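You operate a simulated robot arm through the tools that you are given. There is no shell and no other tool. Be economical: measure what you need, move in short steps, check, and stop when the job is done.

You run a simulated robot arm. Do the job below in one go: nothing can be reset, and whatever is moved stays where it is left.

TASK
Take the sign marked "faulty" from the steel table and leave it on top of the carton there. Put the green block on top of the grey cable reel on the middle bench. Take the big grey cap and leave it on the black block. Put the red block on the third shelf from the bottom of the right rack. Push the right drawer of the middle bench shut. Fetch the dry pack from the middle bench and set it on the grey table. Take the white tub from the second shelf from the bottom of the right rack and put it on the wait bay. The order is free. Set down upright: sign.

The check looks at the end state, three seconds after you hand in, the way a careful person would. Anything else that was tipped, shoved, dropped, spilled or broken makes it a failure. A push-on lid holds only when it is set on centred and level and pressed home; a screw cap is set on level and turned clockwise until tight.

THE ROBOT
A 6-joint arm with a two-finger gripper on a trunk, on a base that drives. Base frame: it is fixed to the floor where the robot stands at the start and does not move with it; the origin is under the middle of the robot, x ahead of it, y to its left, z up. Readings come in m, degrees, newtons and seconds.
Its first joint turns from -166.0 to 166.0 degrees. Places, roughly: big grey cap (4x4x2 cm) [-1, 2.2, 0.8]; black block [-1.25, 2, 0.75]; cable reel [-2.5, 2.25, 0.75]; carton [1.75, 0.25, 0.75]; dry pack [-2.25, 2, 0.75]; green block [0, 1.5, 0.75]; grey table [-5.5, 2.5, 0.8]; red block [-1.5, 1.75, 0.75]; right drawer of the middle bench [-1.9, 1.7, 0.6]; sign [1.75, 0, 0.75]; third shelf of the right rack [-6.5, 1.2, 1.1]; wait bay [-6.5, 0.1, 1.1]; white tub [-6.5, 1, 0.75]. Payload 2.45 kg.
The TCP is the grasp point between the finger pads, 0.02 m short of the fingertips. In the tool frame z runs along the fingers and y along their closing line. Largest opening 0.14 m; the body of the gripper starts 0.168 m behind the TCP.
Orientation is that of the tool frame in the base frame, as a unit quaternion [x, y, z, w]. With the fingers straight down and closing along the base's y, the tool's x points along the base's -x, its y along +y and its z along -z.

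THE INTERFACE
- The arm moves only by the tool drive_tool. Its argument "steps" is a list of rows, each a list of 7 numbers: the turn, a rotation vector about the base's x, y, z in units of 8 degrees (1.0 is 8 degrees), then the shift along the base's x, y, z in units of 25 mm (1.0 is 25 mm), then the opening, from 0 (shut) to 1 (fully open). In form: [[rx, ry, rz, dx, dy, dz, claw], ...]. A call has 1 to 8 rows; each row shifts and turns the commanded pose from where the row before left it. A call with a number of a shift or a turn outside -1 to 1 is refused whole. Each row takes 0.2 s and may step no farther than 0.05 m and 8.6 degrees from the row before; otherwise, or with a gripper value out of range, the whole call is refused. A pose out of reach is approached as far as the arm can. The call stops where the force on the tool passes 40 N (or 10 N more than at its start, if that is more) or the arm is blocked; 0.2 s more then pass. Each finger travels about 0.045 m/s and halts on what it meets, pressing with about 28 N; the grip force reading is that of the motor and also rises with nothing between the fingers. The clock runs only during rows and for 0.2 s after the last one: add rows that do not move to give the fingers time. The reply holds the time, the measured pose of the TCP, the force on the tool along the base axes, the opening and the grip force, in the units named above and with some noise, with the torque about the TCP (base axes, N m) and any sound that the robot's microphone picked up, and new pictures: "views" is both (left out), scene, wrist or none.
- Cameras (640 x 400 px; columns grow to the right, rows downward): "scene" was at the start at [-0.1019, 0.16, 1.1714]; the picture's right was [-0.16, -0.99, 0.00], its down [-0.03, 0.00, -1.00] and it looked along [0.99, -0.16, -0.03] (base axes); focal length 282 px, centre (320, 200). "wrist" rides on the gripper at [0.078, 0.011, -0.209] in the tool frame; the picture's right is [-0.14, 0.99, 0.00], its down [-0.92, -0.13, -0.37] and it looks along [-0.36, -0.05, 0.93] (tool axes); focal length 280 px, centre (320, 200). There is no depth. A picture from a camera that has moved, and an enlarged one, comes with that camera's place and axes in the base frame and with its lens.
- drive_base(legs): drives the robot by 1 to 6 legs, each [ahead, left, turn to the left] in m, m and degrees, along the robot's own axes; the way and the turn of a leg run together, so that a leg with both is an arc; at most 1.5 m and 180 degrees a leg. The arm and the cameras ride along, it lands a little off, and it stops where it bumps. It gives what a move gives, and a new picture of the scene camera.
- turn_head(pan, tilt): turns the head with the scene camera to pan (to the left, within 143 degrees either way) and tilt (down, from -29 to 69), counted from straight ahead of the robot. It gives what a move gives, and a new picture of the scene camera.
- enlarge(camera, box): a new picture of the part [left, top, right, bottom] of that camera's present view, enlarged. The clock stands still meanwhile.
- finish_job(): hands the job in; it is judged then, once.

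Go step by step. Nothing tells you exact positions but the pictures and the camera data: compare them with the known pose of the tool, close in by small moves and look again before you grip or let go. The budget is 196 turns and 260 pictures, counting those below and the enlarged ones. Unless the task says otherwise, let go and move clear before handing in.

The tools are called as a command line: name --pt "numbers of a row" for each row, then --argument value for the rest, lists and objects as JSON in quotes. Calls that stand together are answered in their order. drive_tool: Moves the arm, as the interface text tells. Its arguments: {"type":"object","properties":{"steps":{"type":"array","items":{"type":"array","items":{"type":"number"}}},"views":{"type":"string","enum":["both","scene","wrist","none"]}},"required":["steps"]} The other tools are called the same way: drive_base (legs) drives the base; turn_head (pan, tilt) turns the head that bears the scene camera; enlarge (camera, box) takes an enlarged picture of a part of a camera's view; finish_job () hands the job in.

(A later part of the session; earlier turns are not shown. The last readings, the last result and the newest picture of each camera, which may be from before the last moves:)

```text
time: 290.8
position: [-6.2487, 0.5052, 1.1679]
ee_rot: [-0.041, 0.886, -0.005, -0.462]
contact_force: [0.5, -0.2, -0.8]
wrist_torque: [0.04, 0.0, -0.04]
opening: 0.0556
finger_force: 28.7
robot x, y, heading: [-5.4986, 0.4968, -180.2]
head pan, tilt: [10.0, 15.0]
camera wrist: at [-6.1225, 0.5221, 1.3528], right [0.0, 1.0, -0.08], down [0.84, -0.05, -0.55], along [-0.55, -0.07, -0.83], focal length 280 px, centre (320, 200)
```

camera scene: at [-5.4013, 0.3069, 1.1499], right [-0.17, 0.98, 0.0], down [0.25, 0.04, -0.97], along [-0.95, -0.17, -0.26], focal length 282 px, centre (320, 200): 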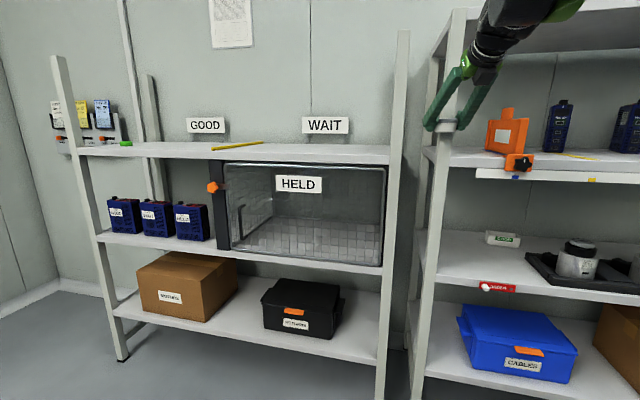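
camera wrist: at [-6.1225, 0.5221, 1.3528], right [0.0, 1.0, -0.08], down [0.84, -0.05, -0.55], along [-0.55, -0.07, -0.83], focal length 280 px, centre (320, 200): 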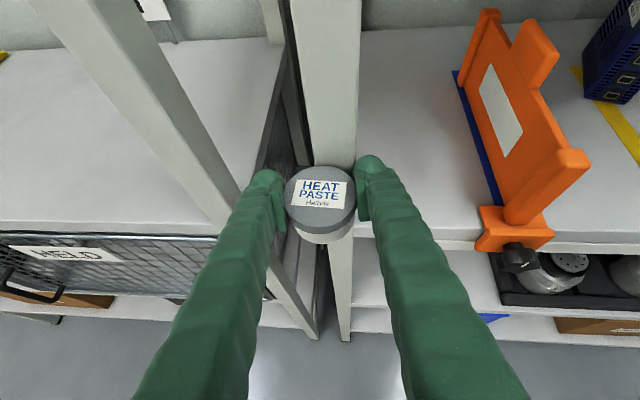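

The left finger touched the rack's front post. Backing off and then passing clear of the posts.

drive_base --legs '[[-0.14, 0.02, 0], [0, 0.4, 0]]'

drive_tool --pt "0 0 0 0 0 0 0.34" --views "wrist"

```text
time: 294.2
position: [-6.1091, 0.0768, 1.1687]
ee_rot: [-0.043, 0.885, -0.007, -0.463]
contact_force: [0.4, -0.1, -0.8]
wrist_torque: [0.01, 0.0, -0.02]
opening: 0.0559
finger_force: 28.0
robot x, y, heading: [-5.3615, 0.0737, -179.8]
head pan, tilt: [10.0, 15.0]
camera scene: at [-5.2623, -0.1193, 1.1499], right [-0.18, 0.98, 0.0], down [0.25, 0.05, -0.97], along [-0.95, -0.17, -0.26], focal length 282 px, centre (320, 200)
```

scene: 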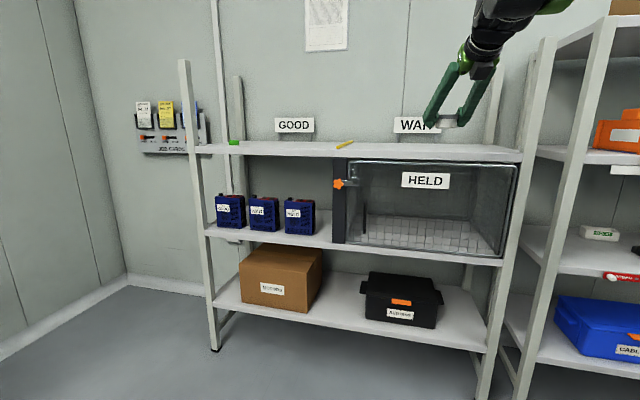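

```text
time: 294.6
position: [-6.1093, 0.0771, 1.1691]
ee_rot: [-0.043, 0.886, -0.006, -0.462]
contact_force: [0.0, 0.4, -1.5]
wrist_torque: [-0.03, -0.01, -0.03]
opening: 0.0556
finger_force: 28.1
robot x, y, heading: [-5.3583, 0.0736, -179.6]
head pan, tilt: [10.0, 15.0]
camera wrist: at [-5.9838, 0.0936, 1.3527], right [0.0, 1.0, -0.08], down [0.84, -0.04, -0.55], along [-0.55, -0.07, -0.83], focal length 280 px, centre (320, 200)
```

wrist: 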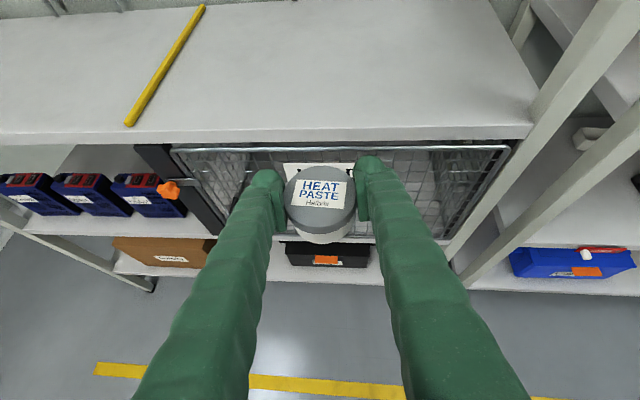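

drive_base --legs '[[0.13, 0, 0]]'

drive_tool --pt "0 0 0 -1 0.1 0 0.34" --pt "0 0 0 -1 0.1 0 0.34" --pt "0 0 0 -1 0.1 0 0.34" --pt "0 0 0 -1 0.1 0 0.34" --pt "0 0 0 -1 0.1 0 0.34" --pt "0 0 0 -1 0.1 0 0.34" --pt "0 0 0 -1 0.1 -0.4 0.34" --pt "0 0 0 -1 0.1 -0.8 0.34" --views "both"

enlarge --camera "scene" --box '[300, 90, 520, 200]'

```text
time: 295.9
position: [-6.2402, 0.0743, 1.1687]
ee_rot: [-0.044, 0.886, -0.007, -0.463]
contact_force: [-0.5, -0.5, -0.7]
wrist_torque: [0.03, 0.01, 0.0]
opening: 0.0558
finger_force: 27.6
robot x, y, heading: [-5.4913, 0.0707, -179.7]
head pan, tilt: [10.0, 15.0]
camera scene: at [-5.3936, -0.1198, 1.1499], right [-0.18, 0.98, 0.0], down [0.25, 0.05, -0.97], along [-0.95, -0.17, -0.26], focal length 282 px, centre (320, 200)
```

scene: 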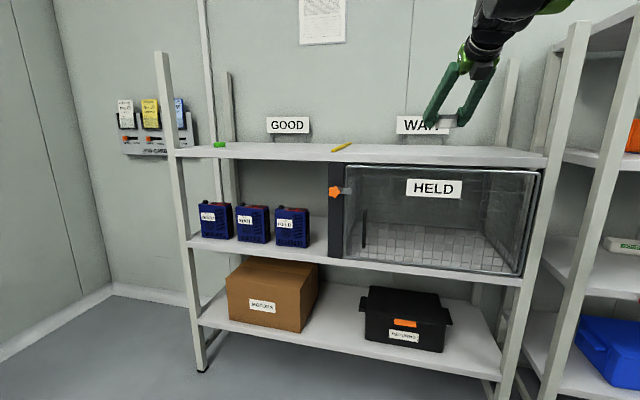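

```text
time: 297.7
position: [-6.4394, 0.0947, 1.1397]
ee_rot: [-0.044, 0.885, -0.007, -0.463]
contact_force: [-0.3, 0.8, -0.2]
wrist_torque: [0.01, 0.03, -0.02]
opening: 0.0559
finger_force: 28.1
robot x, y, heading: [-5.4917, 0.0713, -179.9]
head pan, tilt: [10.0, 15.0]
camera scene: at [-5.3934, -0.1198, 1.1499], right [-0.18, 0.98, 0.0], down [0.25, 0.05, -0.97], along [-0.95, -0.17, -0.26], focal length 282 px, centre (320, 200)
camera wrist: at [-6.3146, 0.1106, 1.324], right [0.0, 1.0, -0.08], down [0.84, -0.04, -0.55], along [-0.55, -0.07, -0.83], focal length 280 px, centre (320, 200)
```

scene: 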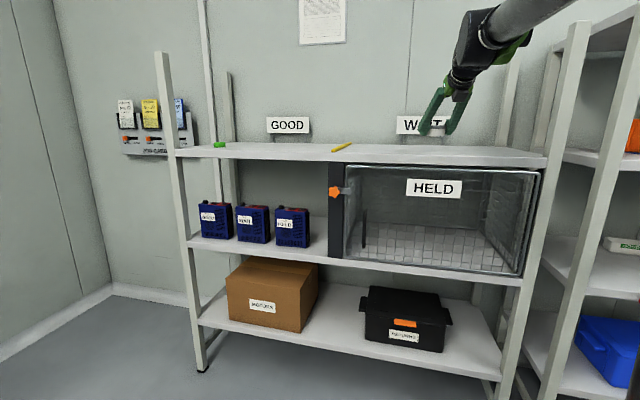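
wrist: 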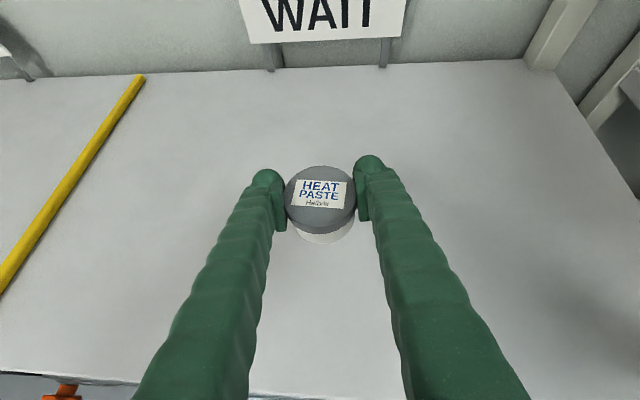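

```text
2.91 times, centred on (410, 145) of scene
camera zoom: at [-5.3934, -0.1198, 1.1499], right [-0.18, 0.98, 0.0], down [0.25, 0.05, -0.97], along [-0.95, -0.17, -0.26], focal length 820 px, centre (58, 360)
```

zoom: 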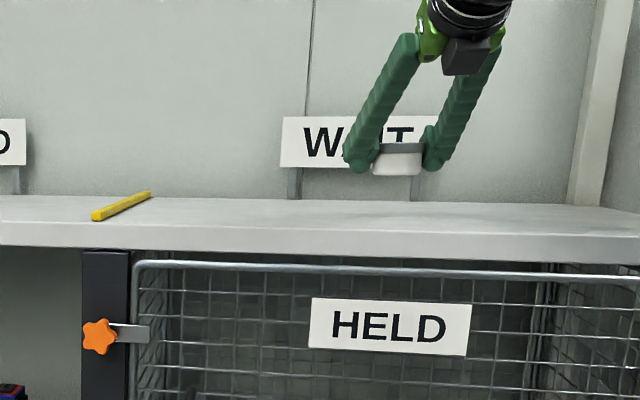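

Centred in the WAIT bay. Lowering gently.

drive_tool --pt "0 0 0 0 0 -0.6 0.34" --pt "0 0 0 0 0 -0.4 0.34" --pt "0 0 0 0 0 -0.15 0.34" --views "none"

drive_tool --pt "0 0 0 0 0 -0.12 0.34" --pt "0 0 0 0 0 -0.1 0.34" --views "none"

drive_tool --pt "0 0 0 0 0 -0.1 0.34" --pt "0 0 0 0 0 -0.08 0.34" --views "none"

enlarge --camera "scene" --box '[380, 100, 500, 170]'

```text
time: 298.5
position: [-6.4405, 0.0946, 1.11]
ee_rot: [-0.045, 0.886, -0.008, -0.462]
contact_force: [0.0, -0.1, -1.4]
wrist_torque: [0.0, 0.01, -0.01]
opening: 0.0558
finger_force: 27.7
robot x, y, heading: [-5.4928, 0.0712, -179.9]
head pan, tilt: [10.0, 15.0]
```

```text
time: 299.1
position: [-6.4403, 0.0949, 1.1043]
ee_rot: [-0.043, 0.886, -0.006, -0.462]
contact_force: [0.1, -0.1, -0.9]
wrist_torque: [-0.02, -0.02, 0.01]
opening: 0.0561
finger_force: 27.9
robot x, y, heading: [-5.4878, 0.069, -179.6]
head pan, tilt: [10.0, 15.0]
```

```text
time: 299.7
position: [-6.4406, 0.0946, 1.1003]
ee_rot: [-0.044, 0.886, -0.007, -0.462]
contact_force: [0.4, 0.4, -0.5]
wrist_torque: [0.01, 0.04, -0.01]
opening: 0.056
finger_force: 28.4
robot x, y, heading: [-5.4922, 0.073, -179.7]
head pan, tilt: [10.0, 15.0]
```

```text
5.33 times, centred on (440, 135) of scene
camera zoom: at [-5.3937, -0.1198, 1.1499], right [-0.18, 0.98, 0.0], down [0.25, 0.05, -0.97], along [-0.95, -0.17, -0.26], focal length 1504 px, centre (-320, 547)
```

zoom: 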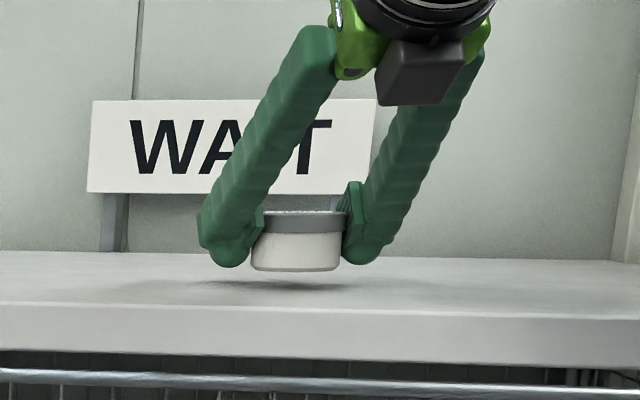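

drive_tool --pt "0 0 0 0 0 -0.12 0.34" --pt "0 0 0 0 0 -0.1 0.34" --views "none"

drive_tool --pt "0 0 0 0 0 -0.08 0.34" --pt "0 0 0 0 0 -0.08 0.34" --views "none"

drive_tool --pt "0 0 0 0 0 -0.08 0.34" --pt "0 0 0 0 0 -0.06 0.34" --views "none"

enlarge --camera "scene" --box '[380, 100, 500, 170]'

```text
time: 300.3
position: [-6.4409, 0.0941, 1.0946]
ee_rot: [-0.044, 0.886, -0.007, -0.462]
contact_force: [-0.4, -0.7, -0.7]
wrist_torque: [0.02, 0.0, -0.01]
opening: 0.0556
finger_force: 28.1
robot x, y, heading: [-5.4928, 0.0739, -179.5]
head pan, tilt: [10.0, 15.0]
```

```text
time: 300.9
position: [-6.4411, 0.0945, 1.0916]
ee_rot: [-0.043, 0.886, -0.007, -0.462]
contact_force: [0.0, -0.3, -0.7]
wrist_torque: [-0.01, 0.02, -0.02]
opening: 0.0558
finger_force: 28.5
robot x, y, heading: [-5.4919, 0.0704, -179.5]
head pan, tilt: [10.0, 15.0]
```

```text
time: 301.5
position: [-6.44, 0.0958, 1.087]
ee_rot: [-0.044, 0.885, -0.007, -0.463]
contact_force: [-2.6, 2.0, 18.2]
wrist_torque: [-0.4, -0.04, -0.04]
opening: 0.0556
finger_force: 28.3
robot x, y, heading: [-5.4907, 0.0665, -179.8]
head pan, tilt: [10.0, 15.0]
```

```text
5.33 times, centred on (440, 135) of scene
camera zoom: at [-5.3931, -0.1197, 1.1499], right [-0.18, 0.98, 0.0], down [0.25, 0.05, -0.97], along [-0.95, -0.17, -0.26], focal length 1504 px, centre (-320, 547)
```

zoom: 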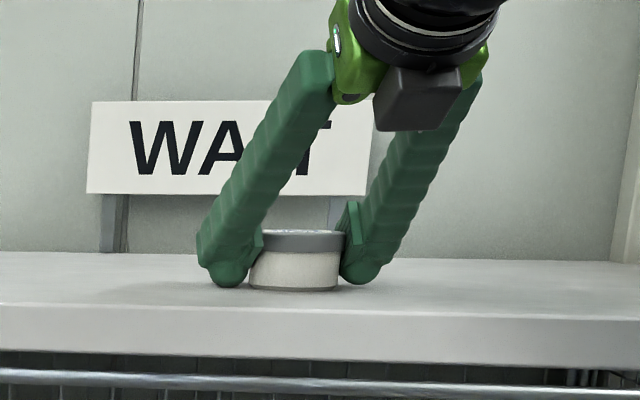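

Contact. Release and pull back along the tool axis.

drive_tool --pt "0 0 0 0 0 0.05 0.42" --pt "0 0 0 0 0 0 0.52" --pt "0 0 0 0 0 0 0.6" --pt "0 0 0 0 0 0 0.62" --pt "0 0 0 0.8 0.05 0.6 0.62" --pt "0 0 0 1 0.05 0.8 0.62" --pt "0 0 0 1 0.05 0.8 0.62" --pt "0 0 0 1 0.05 0.8 0.62" --views "wrist"

enlarge --camera "scene" --box '[380, 100, 500, 170]'

```text
time: 303.3
position: [-6.3474, 0.1003, 1.1645]
ee_rot: [-0.043, 0.886, -0.006, -0.462]
contact_force: [-0.5, -0.1, 0.1]
wrist_torque: [0.0, 0.02, -0.01]
opening: 0.0867
finger_force: 0.0
robot x, y, heading: [-5.4916, 0.0694, -179.6]
head pan, tilt: [10.0, 15.0]
camera wrist: at [-6.2222, 0.1179, 1.3483], right [-0.01, 1.0, -0.08], down [0.84, -0.04, -0.55], along [-0.55, -0.07, -0.83], focal length 280 px, centre (320, 200)
```

wrist: 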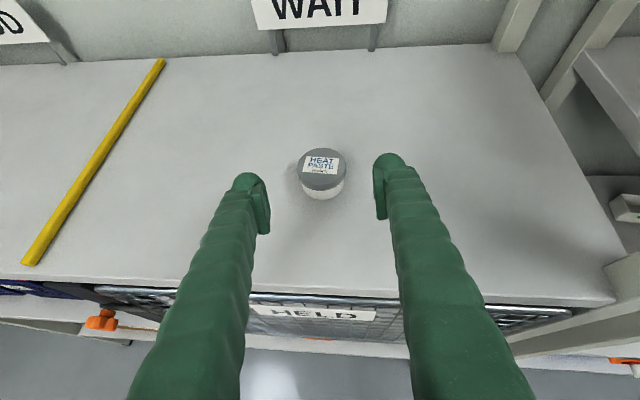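

```text
5.33 times, centred on (440, 135) of scene
camera zoom: at [-5.3938, -0.1198, 1.15], right [-0.18, 0.98, 0.0], down [0.25, 0.05, -0.97], along [-0.95, -0.17, -0.26], focal length 1504 px, centre (-320, 547)
```

zoom: 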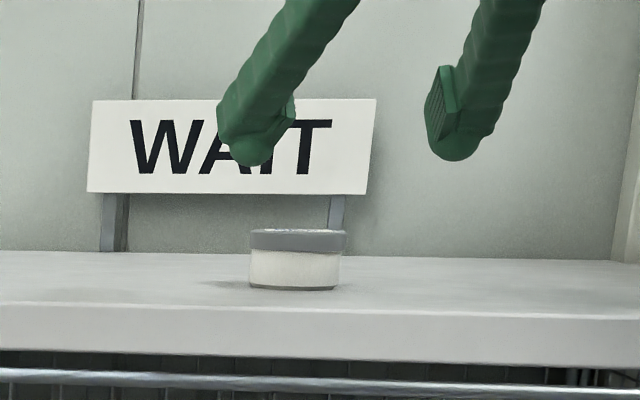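

The tub stands in the WAIT bay. Pictures are running low, so I'll economise: retract, un-roll the tool and then drive back toward the benches for the drawer and the red block.

drive_tool --pt "0 0 0 1 0 0.5 0.4" --pt "0 0 0 1 0 0.5 0.2" --pt "0 0 0 1 0 0 0.1" --pt "0 0 0 1 0 0 0.1" --pt "0 0 0 1 0 0 0.1" --pt "0 0 0 1 0 0 0.1" --pt "0 0 0 1 0 0 0.1" --pt "0 0 0 1 0 0 0.1" --views "none"

drive_tool --pt "0.818 0.05 0.574 0.5 0 0 0.1" --pt "0.818 0.05 0.574 0 0 0 0.1" --pt "0.818 0.05 0.574 0 0 0 0.1" --pt "0.818 0.05 0.574 0 0 0 0.1" --pt "0.818 0.05 0.574 0 0 0 0.1" --pt "0.818 0.05 0.574 0 0 0 0.1" --pt "0.818 0.05 0.574 0 0 0 0.1" --pt "0.818 0.05 0.574 0 0 0 0.1" --views "none"

drive_tool --pt "0.818 0.05 0.574 0 0 0 0.1" --pt "0.818 0.05 0.574 0 0 0 0.1" --pt "0.818 0.05 0.574 0 0 0 0.1" --pt "0.818 0.05 0.574 0 0 0 0.1" --pt "0.818 0.05 0.574 0 0 0 0.1" --pt "0.818 0.05 0.574 0 0 0 0.1" --pt "0.818 0.05 0.574 0 0 0 0.1" --pt "0.818 0.05 0.574 0 0 0 0.1" --views "none"

drive_tool --pt "0.818 0.05 0.574 0 0 0 0.1" --pt "0.818 0.05 0.574 0 0 0 0.1" --pt "0.818 0.05 0.574 0 0 0 0.1" --pt "0.818 0.05 0.574 0 0 0 0.1" --pt "0.818 0.05 0.574 0 0 0 0.1" --pt "0.818 0.05 0.574 0 0 0 0.1" --pt "0.409 0.025 0.287 0 0 0 0.1" --views "none"

```text
time: 305.1
position: [-6.1463, 0.0988, 1.1896]
ee_rot: [-0.043, 0.885, -0.006, -0.463]
contact_force: [-0.8, 0.2, 0.4]
wrist_torque: [0.05, -0.03, -0.01]
opening: 0.0143
finger_force: 0.0
robot x, y, heading: [-5.4934, 0.0672, -179.6]
head pan, tilt: [10.0, 15.0]
```

```text
time: 306.9
position: [-6.1346, 0.0996, 1.1881]
ee_rot: [-0.507, 0.728, 0.24, -0.394]
contact_force: [-0.2, 0.1, 0.7]
wrist_torque: [0.03, 0.03, 0.04]
opening: 0.0144
finger_force: 0.0
robot x, y, heading: [-5.4913, 0.0692, -179.2]
head pan, tilt: [10.0, 15.0]
```

```text
time: 308.7
position: [-6.1336, 0.1002, 1.1875]
ee_rot: [0.816, -0.349, -0.412, 0.206]
contact_force: [0.9, 0.2, 0.8]
wrist_torque: [-0.04, 0.0, -0.01]
opening: 0.014
finger_force: 0.1
robot x, y, heading: [-5.4919, 0.0673, -179.6]
head pan, tilt: [10.0, 15.0]
```

```text
time: 310.3
position: [-6.1319, 0.1, 1.1883]
ee_rot: [0.886, 0.044, -0.461, 0.004]
contact_force: [0.2, 0.3, -0.3]
wrist_torque: [-0.03, 0.01, -0.03]
opening: 0.0141
finger_force: 0.1
robot x, y, heading: [-5.49, 0.0687, -179.7]
head pan, tilt: [10.0, 15.0]
```

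drive_base --legs '[[0, -1.32, 0], [0, 0, -90.3], [0, -1.14, 0], [-0.17, -0.2, 0]]'

```text
time: 327.8
position: [-4.0935, 1.8864, 1.1879]
ee_rot: [0.659, -0.594, -0.331, -0.322]
contact_force: [0.0, 0.0, 0.0]
wrist_torque: [-0.01, 0.04, -0.01]
opening: 0.0139
finger_force: 0.2
robot x, y, heading: [-4.1204, 1.2424, 90.6]
head pan, tilt: [10.0, 15.0]
camera scene: at [-4.3108, 1.1432, 1.1499], right [0.98, 0.19, 0.0], down [0.05, -0.25, -0.97], along [-0.18, 0.95, -0.26], focal length 282 px, centre (320, 200)
```

scene: 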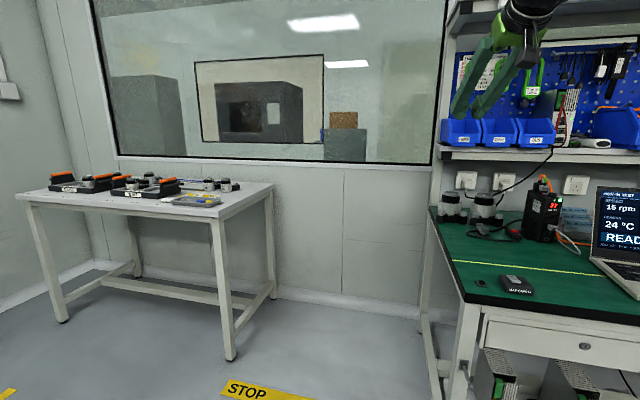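

drive_base --legs '[[-0.06, -1.5, -0.6], [-0.15, -0.67, 0]]'

turn_head --pan 0 --tilt 42

```text
refused: leg 1 is longer than a leg can be; nothing moved
```

```text
time: 328.7
position: [-4.0948, 1.8862, 1.1872]
ee_rot: [0.659, -0.595, -0.33, -0.321]
contact_force: [-0.7, -0.1, 0.1]
wrist_torque: [0.04, 0.02, 0.0]
opening: 0.0139
finger_force: 0.1
robot x, y, heading: [-4.1171, 1.2399, 90.6]
head pan, tilt: [0.0, 42.0]
camera scene: at [-4.2945, 1.1351, 1.1075], right [1.0, 0.01, 0.0], down [0.01, -0.67, -0.74], along [-0.01, 0.74, -0.67], focal length 282 px, centre (320, 200)
```

scene: 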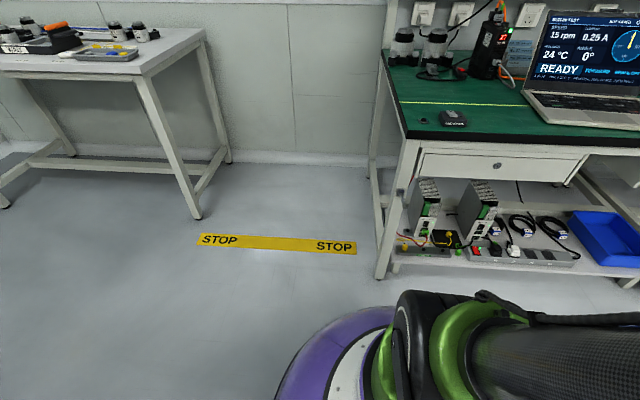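

drive_base --legs '[[-0.06, -1.45, -0.6], [-0.15, -0.72, 0]]'

```text
time: 339.5
position: [-1.9269, 1.7058, 1.1875]
ee_rot: [0.66, -0.593, -0.331, -0.321]
contact_force: [-1.1, 0.1, 0.2]
wrist_torque: [0.01, -0.01, -0.01]
opening: 0.0142
finger_force: 0.0
robot x, y, heading: [-1.9443, 1.0629, 91.0]
head pan, tilt: [0.0, 42.0]
camera scene: at [-2.1228, 0.9535, 1.1074], right [1.0, 0.02, 0.0], down [0.01, -0.67, -0.74], along [-0.01, 0.74, -0.67], focal length 282 px, centre (320, 200)
```

scene: 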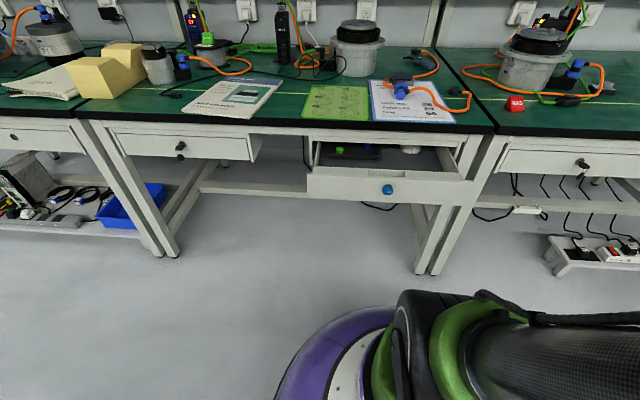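

The open drawer's front is at y≈1.474 (z 0.63–0.70, centre x≈−1.965); shut is about y≈1.67. I'll back the base off, lower the tool in front of it with fingers straddling the knob, and push.

drive_base --legs '[[-0.25, 0, -1]]'

drive_tool --pt "0 0 -0.38 -0.7 -0.8 -1 0.3" --pt "0 0 0 -0.7 -0.8 -1 0.5" --pt "0 0 0 0 -0.8 -1 0.57" --pt "0 0 0 0 0 -1 0.57" --pt "0 0 0 0 0 -1 0.57" --pt "0 0 0 0 0 -1 0.57" --pt "0 0 0 0 0 -1 0.57" --pt "0 0 0 0 0 -1 0.57" --views "none"

drive_tool --pt "0 0 0 0 0 -1 0.57" --pt "0 0 0 0 0 -1 0.57" --pt "0 0 0 0 0 -1 0.57" --pt "0 0 0 0 0 -1 0.57" --pt "0 0 0 0 0 -1 0.57" --pt "0 0 0 0 0 -1 0.57" --pt "0 0 0 0 0 -1 0.57" --pt "0 0 0 0 0 -1 0.57" --views "none"

```text
time: 341.3
position: [-1.9127, 1.4569, 1.1886]
ee_rot: [0.655, -0.598, -0.329, -0.324]
contact_force: [0.1, 0.3, -1.7]
wrist_torque: [0.0, -0.01, -0.01]
opening: 0.014
finger_force: 0.0
robot x, y, heading: [-1.9494, 0.8138, 89.8]
head pan, tilt: [0.0, 42.0]
camera scene: at [-2.1231, 0.7089, 1.1074], right [1.0, 0.0, 0.0], down [0.0, -0.67, -0.74], along [0.0, 0.74, -0.67], focal length 282 px, centre (320, 200)
```

scene: 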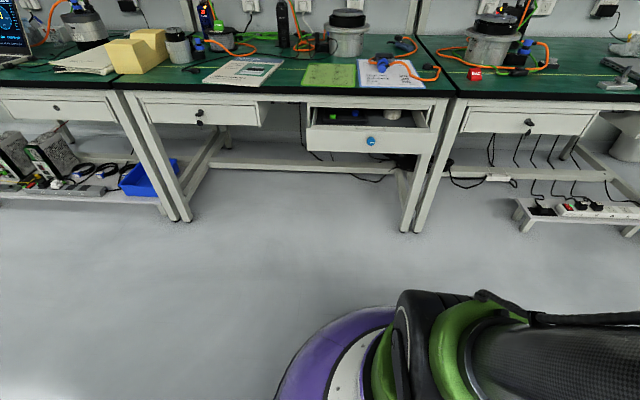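

```text
time: 343.1
position: [-1.948, 1.3953, 0.9866]
ee_rot: [0.639, -0.615, -0.32, -0.332]
contact_force: [-0.2, -0.3, -0.1]
wrist_torque: [-0.01, 0.02, -0.01]
opening: 0.0794
finger_force: 0.0
robot x, y, heading: [-1.9478, 0.8146, 90.0]
head pan, tilt: [0.0, 42.0]
```

```text
time: 344.9
position: [-1.9465, 1.3977, 0.7861]
ee_rot: [0.639, -0.615, -0.32, -0.332]
contact_force: [0.0, -0.3, -0.2]
wrist_torque: [-0.01, 0.06, 0.0]
opening: 0.0799
finger_force: 0.1
robot x, y, heading: [-1.9499, 0.8172, 89.7]
head pan, tilt: [0.0, 42.0]
```

drive_tool --pt "0 0 0 -0.45 0 -1 0.57" --pt "0 0 0 -0.45 0 -1 0.57" --pt "0 0 0 0 0 -1 0.57" --pt "0 0 0 0 0 -1 0.57" --pt "0 0 0 0 0 -0.7 0.57" --pt "0 0 0 0 0.8 0 0.57" --pt "0 0 0 0 0.6 0 0.57" --views "wrist"

```text
time: 346.5
position: [-1.9709, 1.4315, 0.6711]
ee_rot: [0.639, -0.615, -0.321, -0.333]
contact_force: [-0.1, -0.4, 0.2]
wrist_torque: [-0.01, 0.0, -0.04]
opening: 0.0797
finger_force: 0.1
robot x, y, heading: [-1.9468, 0.8128, 89.6]
head pan, tilt: [0.0, 42.0]
camera wrist: at [-1.9785, 1.2165, 0.7264], right [-0.99, 0.06, 0.08], down [0.09, 0.23, 0.97], along [0.04, 0.97, -0.23], focal length 280 px, centre (320, 200)
```

wrist: 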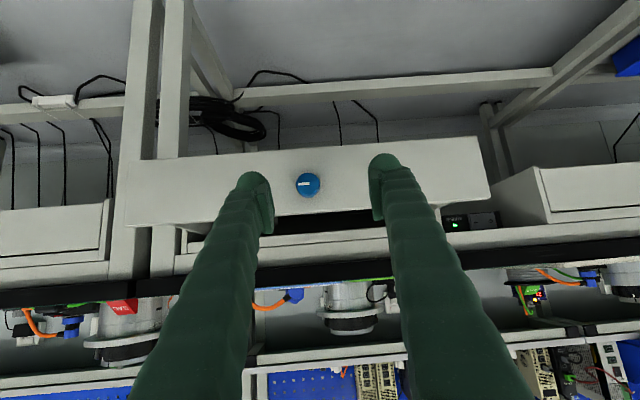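

Fingers straddle the knob. Pushing the drawer in.

drive_tool --pt "0 0 0 0 0.6 0 0.57" --pt "0 0 0 0 0.7 0 0.57" --pt "0 0 0 0 0.7 0 0.57" --pt "0 0 0 0 0.7 0 0.57" --pt "0 0 0 0 0.7 0 0.57" --pt "0 0 0 0 0.7 0 0.57" --pt "0 0 0 0 0.7 0 0.57" --pt "0 0 0 0 0.7 0 0.57" --views "none"

drive_tool --pt "0 0 0 0 0.7 0 0.57" --pt "0 0 0 0 0.7 0 0.57" --pt "0 0 0 0 0.6 0 0.57" --pt "0 0 0 0 0.4 0 0.57" --pt "0 0 0 0 0.4 0 0.57" --views "none"

```text
time: 348.3
position: [-1.9697, 1.5702, 0.6703]
ee_rot: [0.639, -0.616, -0.32, -0.333]
contact_force: [0.3, 0.4, 0.6]
wrist_torque: [0.02, -0.03, -0.02]
opening: 0.0798
finger_force: 0.0
robot x, y, heading: [-1.9428, 0.8162, 89.9]
head pan, tilt: [0.0, 42.0]
```

```text
time: 349.5
position: [-1.9712, 1.6391, 0.6701]
ee_rot: [0.638, -0.617, -0.319, -0.333]
contact_force: [0.5, -0.2, -0.4]
wrist_torque: [-0.03, 0.01, -0.01]
opening: 0.0798
finger_force: 0.0
robot x, y, heading: [-1.9484, 0.8133, 89.7]
head pan, tilt: [0.0, 42.0]
```

drive_tool --pt "0 0 0 0 0.3 0 0.57" --pt "0 0 0 0 0.3 0 0.57" --pt "0 0 0 0 0.3 0 0.57" --pt "0 0 0 0 0.3 0 0.57" --pt "0 0 0 0 0.3 0 0.57" --pt "0 0 0 0 0.3 0 0.57" --views "wrist"

```text
time: 350.8
position: [-1.9706, 1.6708, 0.6708]
ee_rot: [0.639, -0.617, -0.319, -0.331]
contact_force: [-0.9, -12.8, 7.8]
wrist_torque: [0.26, -0.44, -0.62]
opening: 0.0808
finger_force: 0.9
robot x, y, heading: [-1.9467, 0.8143, 90.0]
head pan, tilt: [0.0, 42.0]
stopped in row 6: the force on the tool passed its limit at 51 N (the readings are from after the stop); the commanded pose is now the measured one
camera wrist: at [-1.9788, 1.4571, 0.7267], right [-0.99, 0.06, 0.08], down [0.09, 0.23, 0.97], along [0.04, 0.97, -0.24], focal length 280 px, centre (320, 200)
```

wrist: 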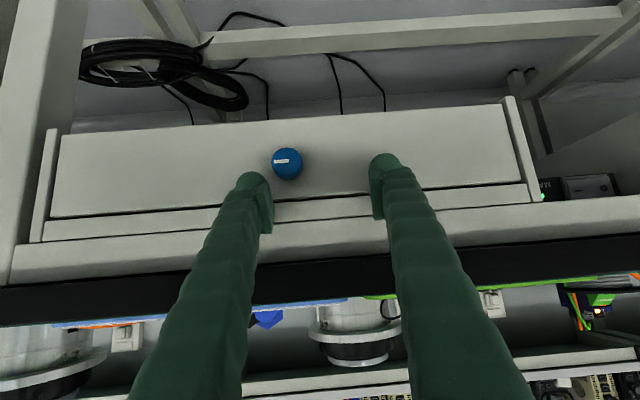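

The drawer hit its stop and sits flush: shut. Retreating, re-tilting the tool and moving over to the red block at about (-1.567, 1.765).

drive_tool --pt "0 0 0 0 -1 0 0.57" --pt "0 0 0 0 -1 0 0.57" --pt "0 0 0 0 -1 0 0.57" --pt "0 0 0 0 -1 0 0.57" --pt "0 0 0 0 -1 0 0.57" --pt "0 0 0 0 -1 0 0.57" --pt "0 0 0 0 -1 0 0.57" --pt "0 0 0 0 -1 0 0.57" --views "none"

drive_tool --pt "0 0 0 0 0 1 0.57" --pt "0 0 0 0 0 1 0.57" --pt "0 0 0 0 0 1 0.57" --pt "0 0 0 0 0 1 0.57" --pt "0 0 0 0 0 1 0.57" --pt "0 0 0 0 0 1 0.57" --pt "0 0 0 0 0 1 0.57" --pt "0 0 0 0 0 1 0.57" --views "none"

drive_tool --pt "-1 0 0 0 0 1 0.5" --pt "-1 0 0 0 0 1 0.5" --pt "-0.9 0 -0.22 0 0 1 0.5" --pt "0 0 0 0 0 1 0.5" --pt "0 0 0 0 0 1 0.5" --pt "0 0 0 0 0 1 0.5" --views "none"

drive_base --legs '[[0.28, -0.37, 0]]'

```text
time: 352.6
position: [-1.9692, 1.4735, 0.6696]
ee_rot: [0.639, -0.616, -0.319, -0.331]
contact_force: [-0.4, 0.1, 0.3]
wrist_torque: [0.02, 0.02, 0.0]
opening: 0.0798
finger_force: 0.0
robot x, y, heading: [-1.9458, 0.815, 89.9]
head pan, tilt: [0.0, 42.0]
```

```text
time: 354.4
position: [-1.9711, 1.4727, 0.8706]
ee_rot: [0.639, -0.616, -0.319, -0.331]
contact_force: [0.0, 0.5, 0.1]
wrist_torque: [-0.01, 0.03, 0.01]
opening: 0.0799
finger_force: 0.1
robot x, y, heading: [-1.945, 0.8106, 89.7]
head pan, tilt: [0.0, 42.0]
```

```text
time: 355.8
position: [-1.9703, 1.4742, 1.0215]
ee_rot: [0.682, -0.679, -0.185, -0.199]
contact_force: [0.1, 0.4, -0.3]
wrist_torque: [0.01, -0.02, 0.02]
opening: 0.0701
finger_force: 0.1
robot x, y, heading: [-1.9486, 0.8146, 89.9]
head pan, tilt: [0.0, 42.0]
```

```text
time: 358.5
position: [-1.6013, 1.7487, 1.0194]
ee_rot: [0.684, -0.677, -0.185, -0.199]
contact_force: [-0.1, 0.0, -0.6]
wrist_torque: [0.02, 0.0, -0.02]
opening: 0.0702
finger_force: 0.1
robot x, y, heading: [-1.5765, 1.0865, 90.0]
head pan, tilt: [0.0, 42.0]
camera scene: at [-1.7512, 0.9831, 1.1074], right [1.0, 0.0, 0.0], down [0.0, -0.67, -0.74], along [0.0, 0.74, -0.67], focal length 282 px, centre (320, 200)
```

scene: 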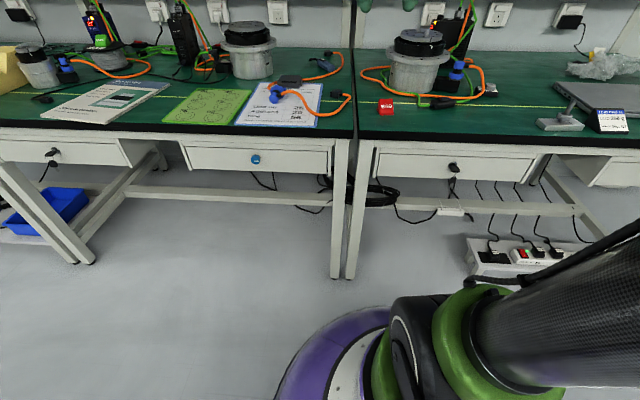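

Drawer confirmed shut in the picture. Approaching the BAD block; pre-position above along the tool axis.

drive_tool --pt "0 0 0 0.25 -0.31 -0.9 0.5" --pt "0 0 0 0.25 -0.31 -0.9 0.5" --pt "0 0 0 0.25 -0.31 -0.9 0.5" --pt "0 0 0 0.25 -0.31 -0.9 0.5" --pt "0 0 0 0.25 -0.31 -0.9 0.5" --pt "0 0 0 0.25 -0.31 -0.95 0.5" --views "wrist"

```text
time: 359.9
position: [-1.5626, 1.7015, 0.8846]
ee_rot: [0.683, -0.677, -0.185, -0.2]
contact_force: [-0.8, -0.9, 0.6]
wrist_torque: [0.02, 0.02, 0.01]
opening: 0.0698
finger_force: 0.1
robot x, y, heading: [-1.5747, 1.0893, 90.0]
head pan, tilt: [0.0, 42.0]
camera wrist: at [-1.5758, 1.5272, 1.0214], right [-0.99, 0.11, 0.05], down [0.11, 0.59, 0.8], along [0.06, 0.8, -0.6], focal length 280 px, centre (320, 200)
```

wrist: 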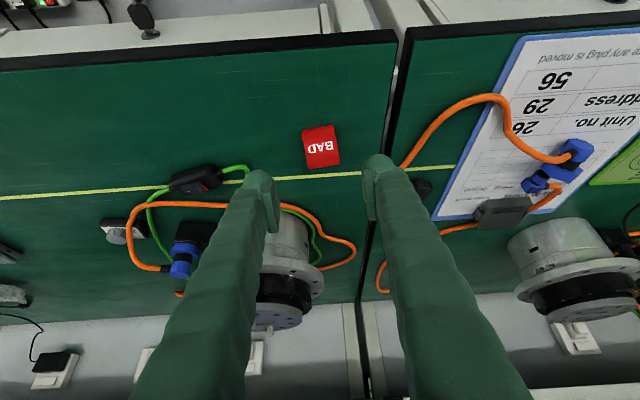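

Block at (-1.564, 1.763), aligned. Descending and closing.

drive_tool --pt "0 0 0 0 0.51 -0.82 0.5" --pt "0 0 0 0 0.51 -0.82 0.5" --pt "0 0 0 0 0.51 -0.82 0.5" --pt "0 0 0 0 0.51 -0.82 0.5" --pt "0 0 0 0 0.51 -0.82 0.5" --pt "0 0 0 0 0 0 0.36" --pt "0 0 0 0 0 0 0.22" --pt "0 0 0 0 0 0 0.2" --views "wrist"

```text
time: 361.7
position: [-1.5626, 1.7682, 0.7814]
ee_rot: [0.684, -0.677, -0.185, -0.199]
contact_force: [0.1, -0.1, 0.1]
wrist_torque: [0.0, -0.02, -0.01]
opening: 0.0384
finger_force: 27.7
robot x, y, heading: [-1.5721, 1.0865, 90.2]
head pan, tilt: [0.0, 42.0]
camera wrist: at [-1.5764, 1.593, 0.9178], right [-0.99, 0.11, 0.05], down [0.11, 0.59, 0.8], along [0.06, 0.8, -0.6], focal length 280 px, centre (320, 200)
```

wrist: 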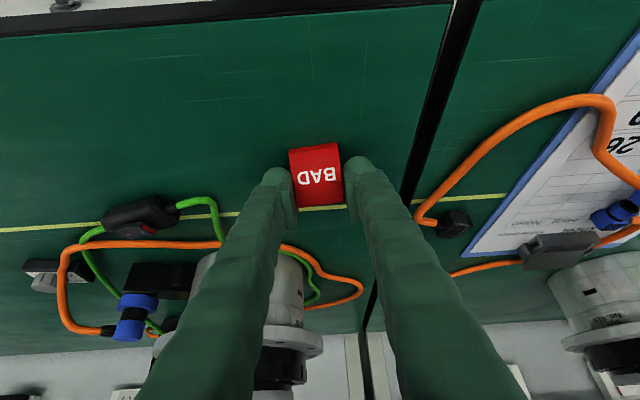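

The BAD block is gripped. Lifting and tucking, then driving back to the right rack.

drive_tool --pt "0 0 0 0 0 0.6 0.2" --pt "0 0 0 0 -0.3 1 0.2" --pt "0 0 0 0 -0.4 1 0.2" --pt "0 0 0 0 -0.4 1 0.2" --pt "0 0 0 0 -0.4 1 0.2" --pt "0 0 0 0 -0.4 1 0.2" --pt "0 0 0 0 -0.4 1 0.2" --pt "0 0 0 0 -0.4 1 0.2" --views "none"

drive_tool --pt "0 0 0 0 -0.4 1 0.2" --pt "0 0 0 0 -0.4 1 0.2" --pt "0 0 0 0 -0.4 1 0.2" --pt "0 0 0 0 -0.4 1 0.2" --pt "0 0 0 0 0 1 0.2" --pt "0 0 0 0 0 1 0.2" --pt "0 0 0 0 0 1 0.2" --pt "0 0 0 0 0 1 0.2" --views "none"

drive_base --legs '[[0.1, 1.45, 0], [0.05, 1.12, 0], [0.16, 0.2, 0]]'

```text
time: 363.5
position: [-1.5638, 1.6994, 0.972]
ee_rot: [0.684, -0.677, -0.185, -0.198]
contact_force: [0.3, 0.2, -0.4]
wrist_torque: [0.0, 0.04, -0.02]
opening: 0.0382
finger_force: 28.1
robot x, y, heading: [-1.5736, 1.0949, 90.0]
head pan, tilt: [0.0, 42.0]
```

```text
time: 365.3
position: [-1.5635, 1.657, 1.1714]
ee_rot: [0.684, -0.677, -0.185, -0.199]
contact_force: [0.4, 0.7, 0.1]
wrist_torque: [0.02, 0.01, -0.02]
opening: 0.0385
finger_force: 28.2
robot x, y, heading: [-1.5715, 1.0914, 90.0]
head pan, tilt: [0.0, 42.0]
```

```text
time: 379.4
position: [-4.3608, 1.941, 1.1708]
ee_rot: [0.687, -0.673, -0.186, -0.198]
contact_force: [-0.3, 0.6, -0.3]
wrist_torque: [-0.02, 0.01, 0.01]
opening: 0.0385
finger_force: 27.8
robot x, y, heading: [-4.365, 1.3717, 90.8]
head pan, tilt: [0.0, 42.0]
camera scene: at [-4.541, 1.2641, 1.1074], right [1.0, 0.01, 0.0], down [0.01, -0.67, -0.74], along [-0.01, 0.74, -0.67], focal length 282 px, centre (320, 200)
```

scene: 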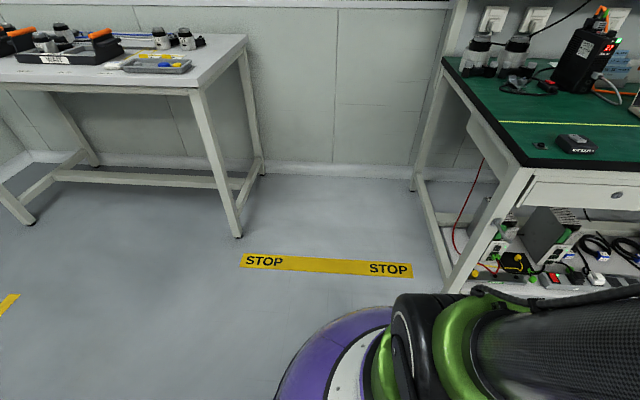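

drive_base --legs '[[0.02, 1.0, 0], [0, 0, 89.2], [0.1, 0.14, 0]]'

```text
time: 389.3
position: [-6.0129, 1.2666, 1.1716]
ee_rot: [0.962, -0.002, -0.271, -0.013]
contact_force: [-0.2, -0.7, -1.4]
wrist_torque: [0.02, -0.01, 0.01]
opening: 0.0384
finger_force: 27.9
robot x, y, heading: [-5.4483, 1.247, 179.4]
head pan, tilt: [0.0, 42.0]
camera scene: at [-5.3446, 1.069, 1.1074], right [0.01, 1.0, 0.0], down [0.67, -0.01, -0.74], along [-0.74, 0.01, -0.67], focal length 282 px, centre (320, 200)
```

scene: 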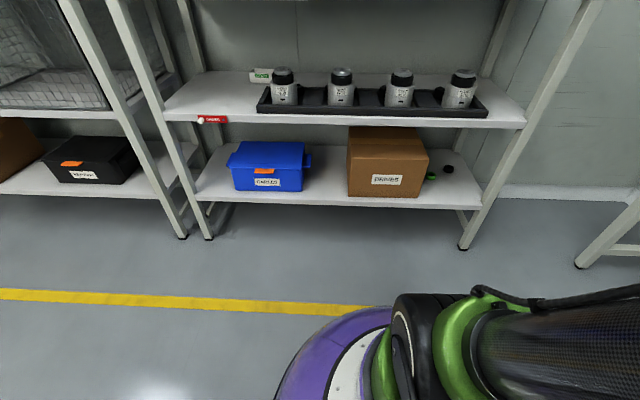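

drive_tool --pt "0 0 0 -1 -0.1 0.2 0.2" --pt "0 0 0 -1 -0.1 0.2 0.2" --pt "0 0 0 -1 -0.1 0 0.2" --pt "0 0 0 -1 -0.1 0 0.2" --pt "0 0 0 -1 -0.1 0 0.2" --pt "0 0 0 -1 -0.1 0 0.2" --pt "0 0 0 -1 -0.1 0 0.2" --pt "0 0 0 -1 -0.1 0 0.2" --views "wrist"

```text
time: 391.1
position: [-6.2133, 1.2457, 1.1808]
ee_rot: [0.962, -0.003, -0.272, -0.012]
contact_force: [0.0, -0.5, -0.2]
wrist_torque: [-0.01, 0.04, -0.03]
opening: 0.0384
finger_force: 28.1
robot x, y, heading: [-5.4446, 1.2465, 179.3]
head pan, tilt: [0.0, 42.0]
camera wrist: at [-6.0386, 1.2298, 1.3177], right [-0.13, -0.99, 0.05], down [-0.59, 0.12, 0.8], along [-0.8, 0.07, -0.6], focal length 280 px, centre (320, 200)
```

wrist: 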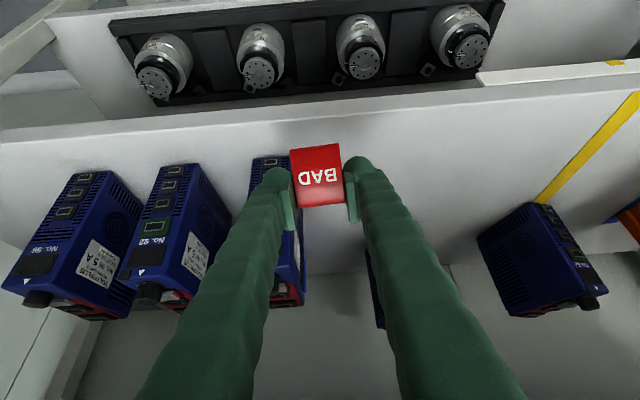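

Batteries occupy y≈1.11–1.34 here; the clear spot is around y≈1.045. Shifting over and looking once more.

drive_tool --pt "0 0 0 0.2 -1 0 0.2" --pt "0 0 0 0 -1 0 0.2" --pt "0 0 0 0 -1 0 0.2" --pt "0 0 0 0 -1 0 0.2" --pt "0 0 0 0 -1 0 0.2" --pt "0 0 0 0 -1 0 0.2" --pt "0 0 0 0 -1 0 0.2" --pt "0 0 0 -0.5 -1 0 0.2" --views "wrist"

```text
time: 392.9
position: [-6.2229, 1.0452, 1.1818]
ee_rot: [0.962, -0.004, -0.271, -0.013]
contact_force: [-0.3, 0.4, -0.5]
wrist_torque: [-0.06, 0.04, 0.01]
opening: 0.0383
finger_force: 28.0
robot x, y, heading: [-5.4492, 1.2419, 179.1]
head pan, tilt: [0.0, 42.0]
camera wrist: at [-6.0473, 1.0302, 1.3177], right [-0.13, -0.99, 0.05], down [-0.59, 0.12, 0.8], along [-0.8, 0.07, -0.6], focal length 280 px, centre (320, 200)
```

wrist: 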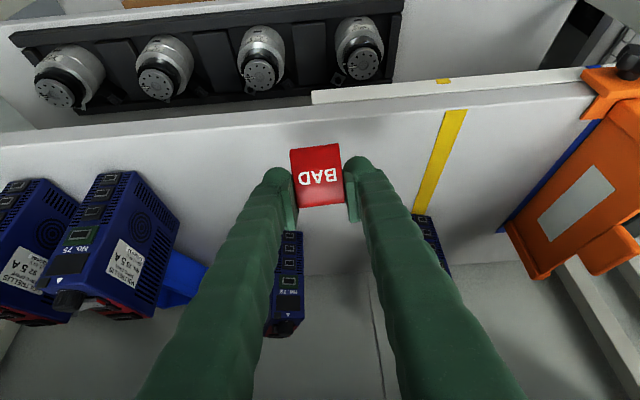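

Plenty of free shelf in front here. Moving in to x≈−6.32 and lowering to contact.

drive_tool --pt "0 0 0 -1 0 0 0.2" --pt "0 0 0 -1 0 0 0.2" --pt "0 0 0 -1 0 0 0.2" --pt "0 0 0 -0.9 0 -0.5 0.2" --pt "0 0 0 0 0 -0.8 0.2" --pt "0 0 0 0 0 -0.8 0.2" --views "none"

drive_tool --pt "0 0 0 0 0 -0.25 0.2" --pt "0 0 0 0 0 -0.2 0.2" --pt "0 0 0 0 0 -0.15 0.2" --views "none"

drive_tool --pt "0 0 0 0 0 -0.12 0.2" --pt "0 0 0 0 0 -0.1 0.2" --views "none"

```text
time: 394.3
position: [-6.3185, 1.0446, 1.1286]
ee_rot: [0.962, -0.003, -0.272, -0.012]
contact_force: [0.7, -0.4, -0.3]
wrist_torque: [-0.03, -0.01, 0.01]
opening: 0.0383
finger_force: 28.0
robot x, y, heading: [-5.4488, 1.2483, 179.0]
head pan, tilt: [0.0, 42.0]
```

```text
time: 395.1
position: [-6.321, 1.0463, 1.1137]
ee_rot: [0.962, -0.003, -0.272, -0.012]
contact_force: [-0.2, -0.4, -1.1]
wrist_torque: [-0.04, 0.01, -0.01]
opening: 0.0383
finger_force: 28.1
robot x, y, heading: [-5.4448, 1.2447, 179.2]
head pan, tilt: [0.0, 42.0]
```

```text
time: 395.7
position: [-6.3206, 1.0466, 1.1081]
ee_rot: [0.962, -0.003, -0.272, -0.012]
contact_force: [0.1, -0.4, -1.0]
wrist_torque: [-0.01, 0.01, -0.02]
opening: 0.0381
finger_force: 28.6
robot x, y, heading: [-5.4491, 1.2435, 179.2]
head pan, tilt: [0.0, 42.0]
```

drive_tool --pt "0 0 0 0 0 -0.12 0.2" --pt "0 0 0 0 0 -0.1 0.2" --views "none"

drive_tool --pt "0 0 0 0 0 -0.1 0.2" --pt "0 0 0 0 0 -0.1 0.2" --views "none"

drive_tool --pt "0 0 0 0 0 -0.1 0.2" --pt "0 0 0 0 0 -0.08 0.2" --views "none"

```text
time: 396.3
position: [-6.319, 1.0459, 1.1029]
ee_rot: [0.962, -0.003, -0.271, -0.013]
contact_force: [0.8, 0.2, -0.3]
wrist_torque: [-0.03, 0.01, 0.02]
opening: 0.0383
finger_force: 27.5
robot x, y, heading: [-5.4497, 1.244, 179.0]
head pan, tilt: [0.0, 42.0]
```

```text
time: 396.9
position: [-6.3185, 1.0457, 1.0977]
ee_rot: [0.962, -0.003, -0.272, -0.013]
contact_force: [0.7, 0.3, -0.6]
wrist_torque: [-0.03, 0.0, 0.02]
opening: 0.0384
finger_force: 27.3
robot x, y, heading: [-5.447, 1.2436, 179.2]
head pan, tilt: [0.0, 42.0]
```

```text
time: 397.5
position: [-6.3204, 1.0467, 1.0937]
ee_rot: [0.962, -0.003, -0.272, -0.013]
contact_force: [-0.8, -0.8, -0.1]
wrist_torque: [0.0, -0.01, 0.0]
opening: 0.0382
finger_force: 27.5
robot x, y, heading: [-5.4443, 1.2461, 179.1]
head pan, tilt: [0.0, 42.0]
```

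drive_tool --pt "0 0 0 0 0 -0.1 0.2" --pt "0 0 0 0 0 -0.1 0.2" --views "none"

drive_tool --pt "0 0 0 0 0 -0.1 0.2" --pt "0 0 0 0 0 -0.08 0.2" --views "none"

drive_tool --pt "0 0 0 0 0 -0.08 0.2" --pt "0 0 0 0 0 -0.08 0.2" --views "wrist"

```text
time: 398.1
position: [-6.3192, 1.0454, 1.0892]
ee_rot: [0.962, -0.003, -0.272, -0.013]
contact_force: [-4.5, -0.1, 17.7]
wrist_torque: [-0.06, -0.08, 0.01]
opening: 0.0384
finger_force: 28.3
robot x, y, heading: [-5.4474, 1.2464, 179.1]
head pan, tilt: [0.0, 42.0]
```

```text
time: 398.7
position: [-6.3186, 1.0467, 1.084]
ee_rot: [0.962, -0.004, -0.272, -0.013]
contact_force: [-2.5, -0.9, 24.5]
wrist_torque: [-0.27, 0.1, -0.07]
opening: 0.0384
finger_force: 28.1
robot x, y, heading: [-5.4451, 1.2456, 179.2]
head pan, tilt: [0.0, 42.0]
```

```text
time: 399.1
position: [-6.3198, 1.0458, 1.0844]
ee_rot: [0.962, -0.003, -0.273, -0.012]
contact_force: [4.7, 0.2, 17.5]
wrist_torque: [-0.32, -0.09, 0.09]
opening: 0.0384
finger_force: 27.7
robot x, y, heading: [-5.4412, 1.2445, 179.1]
head pan, tilt: [0.0, 42.0]
stopped in row 2: the force on the tool passed its limit at 44 N (the readings are from after the stop); the commanded pose is now the measured one
camera wrist: at [-6.1433, 1.031, 1.2208], right [-0.13, -0.99, 0.05], down [-0.59, 0.12, 0.8], along [-0.8, 0.07, -0.6], focal length 280 px, centre (320, 200)
```

wrist: 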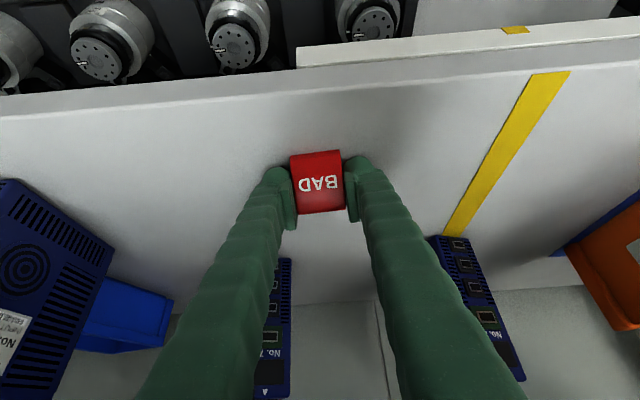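

The block is down on the third shelf. Releasing and backing away along the tool axis.

drive_tool --pt "0 0 0 0 0 0.12 0.2" --pt "0 0 0 0 0 0 0.33" --pt "0 0 0 0 0 0 0.42" --pt "0 0 0 0 0 0 0.46" --pt "0 0 0 0.5 0 0.8 0.46" --pt "0 0 0 0.6 0 1 0.46" --pt "0 0 0 0.6 0 1 0.46" --pt "0 0 0 1 0 1 0.46" --views "wrist"

drive_tool --pt "0 0 0 1 0 0.5 0.46" --pt "0 0 0 1 0 0 0.46" --pt "0 0 0 1 0 0 0.46" --pt "0 0 0 1 0 0 0.46" --pt "0 0 0 1 0 0 0.46" --pt "0 0 0 1 0 0 0.46" --views "none"

```text
time: 400.9
position: [-6.2526, 1.0455, 1.1809]
ee_rot: [0.962, -0.003, -0.272, -0.012]
contact_force: [-0.5, 0.5, 0.6]
wrist_torque: [0.02, -0.04, 0.02]
opening: 0.0645
finger_force: 0.0
robot x, y, heading: [-5.4478, 1.2485, 179.3]
head pan, tilt: [0.0, 42.0]
camera wrist: at [-6.0779, 1.0301, 1.3182], right [-0.13, -0.99, 0.05], down [-0.59, 0.12, 0.8], along [-0.8, 0.07, -0.6], focal length 280 px, centre (320, 200)
```

wrist: 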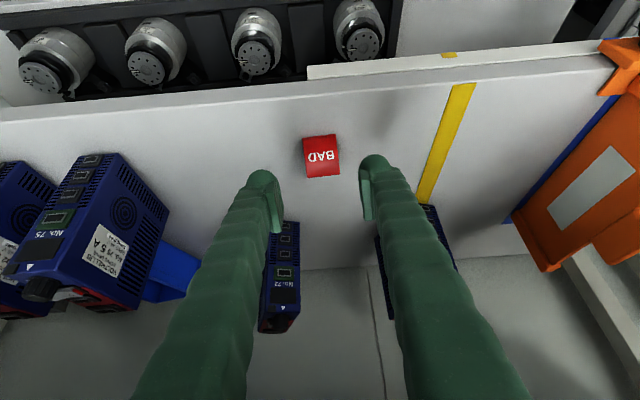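

```text
time: 402.3
position: [-6.102, 1.0459, 1.1927]
ee_rot: [0.962, -0.004, -0.272, -0.013]
contact_force: [0.0, 0.7, -0.1]
wrist_torque: [0.01, -0.03, -0.01]
opening: 0.0646
finger_force: 0.1
robot x, y, heading: [-5.4462, 1.2462, 179.0]
head pan, tilt: [0.0, 42.0]
```

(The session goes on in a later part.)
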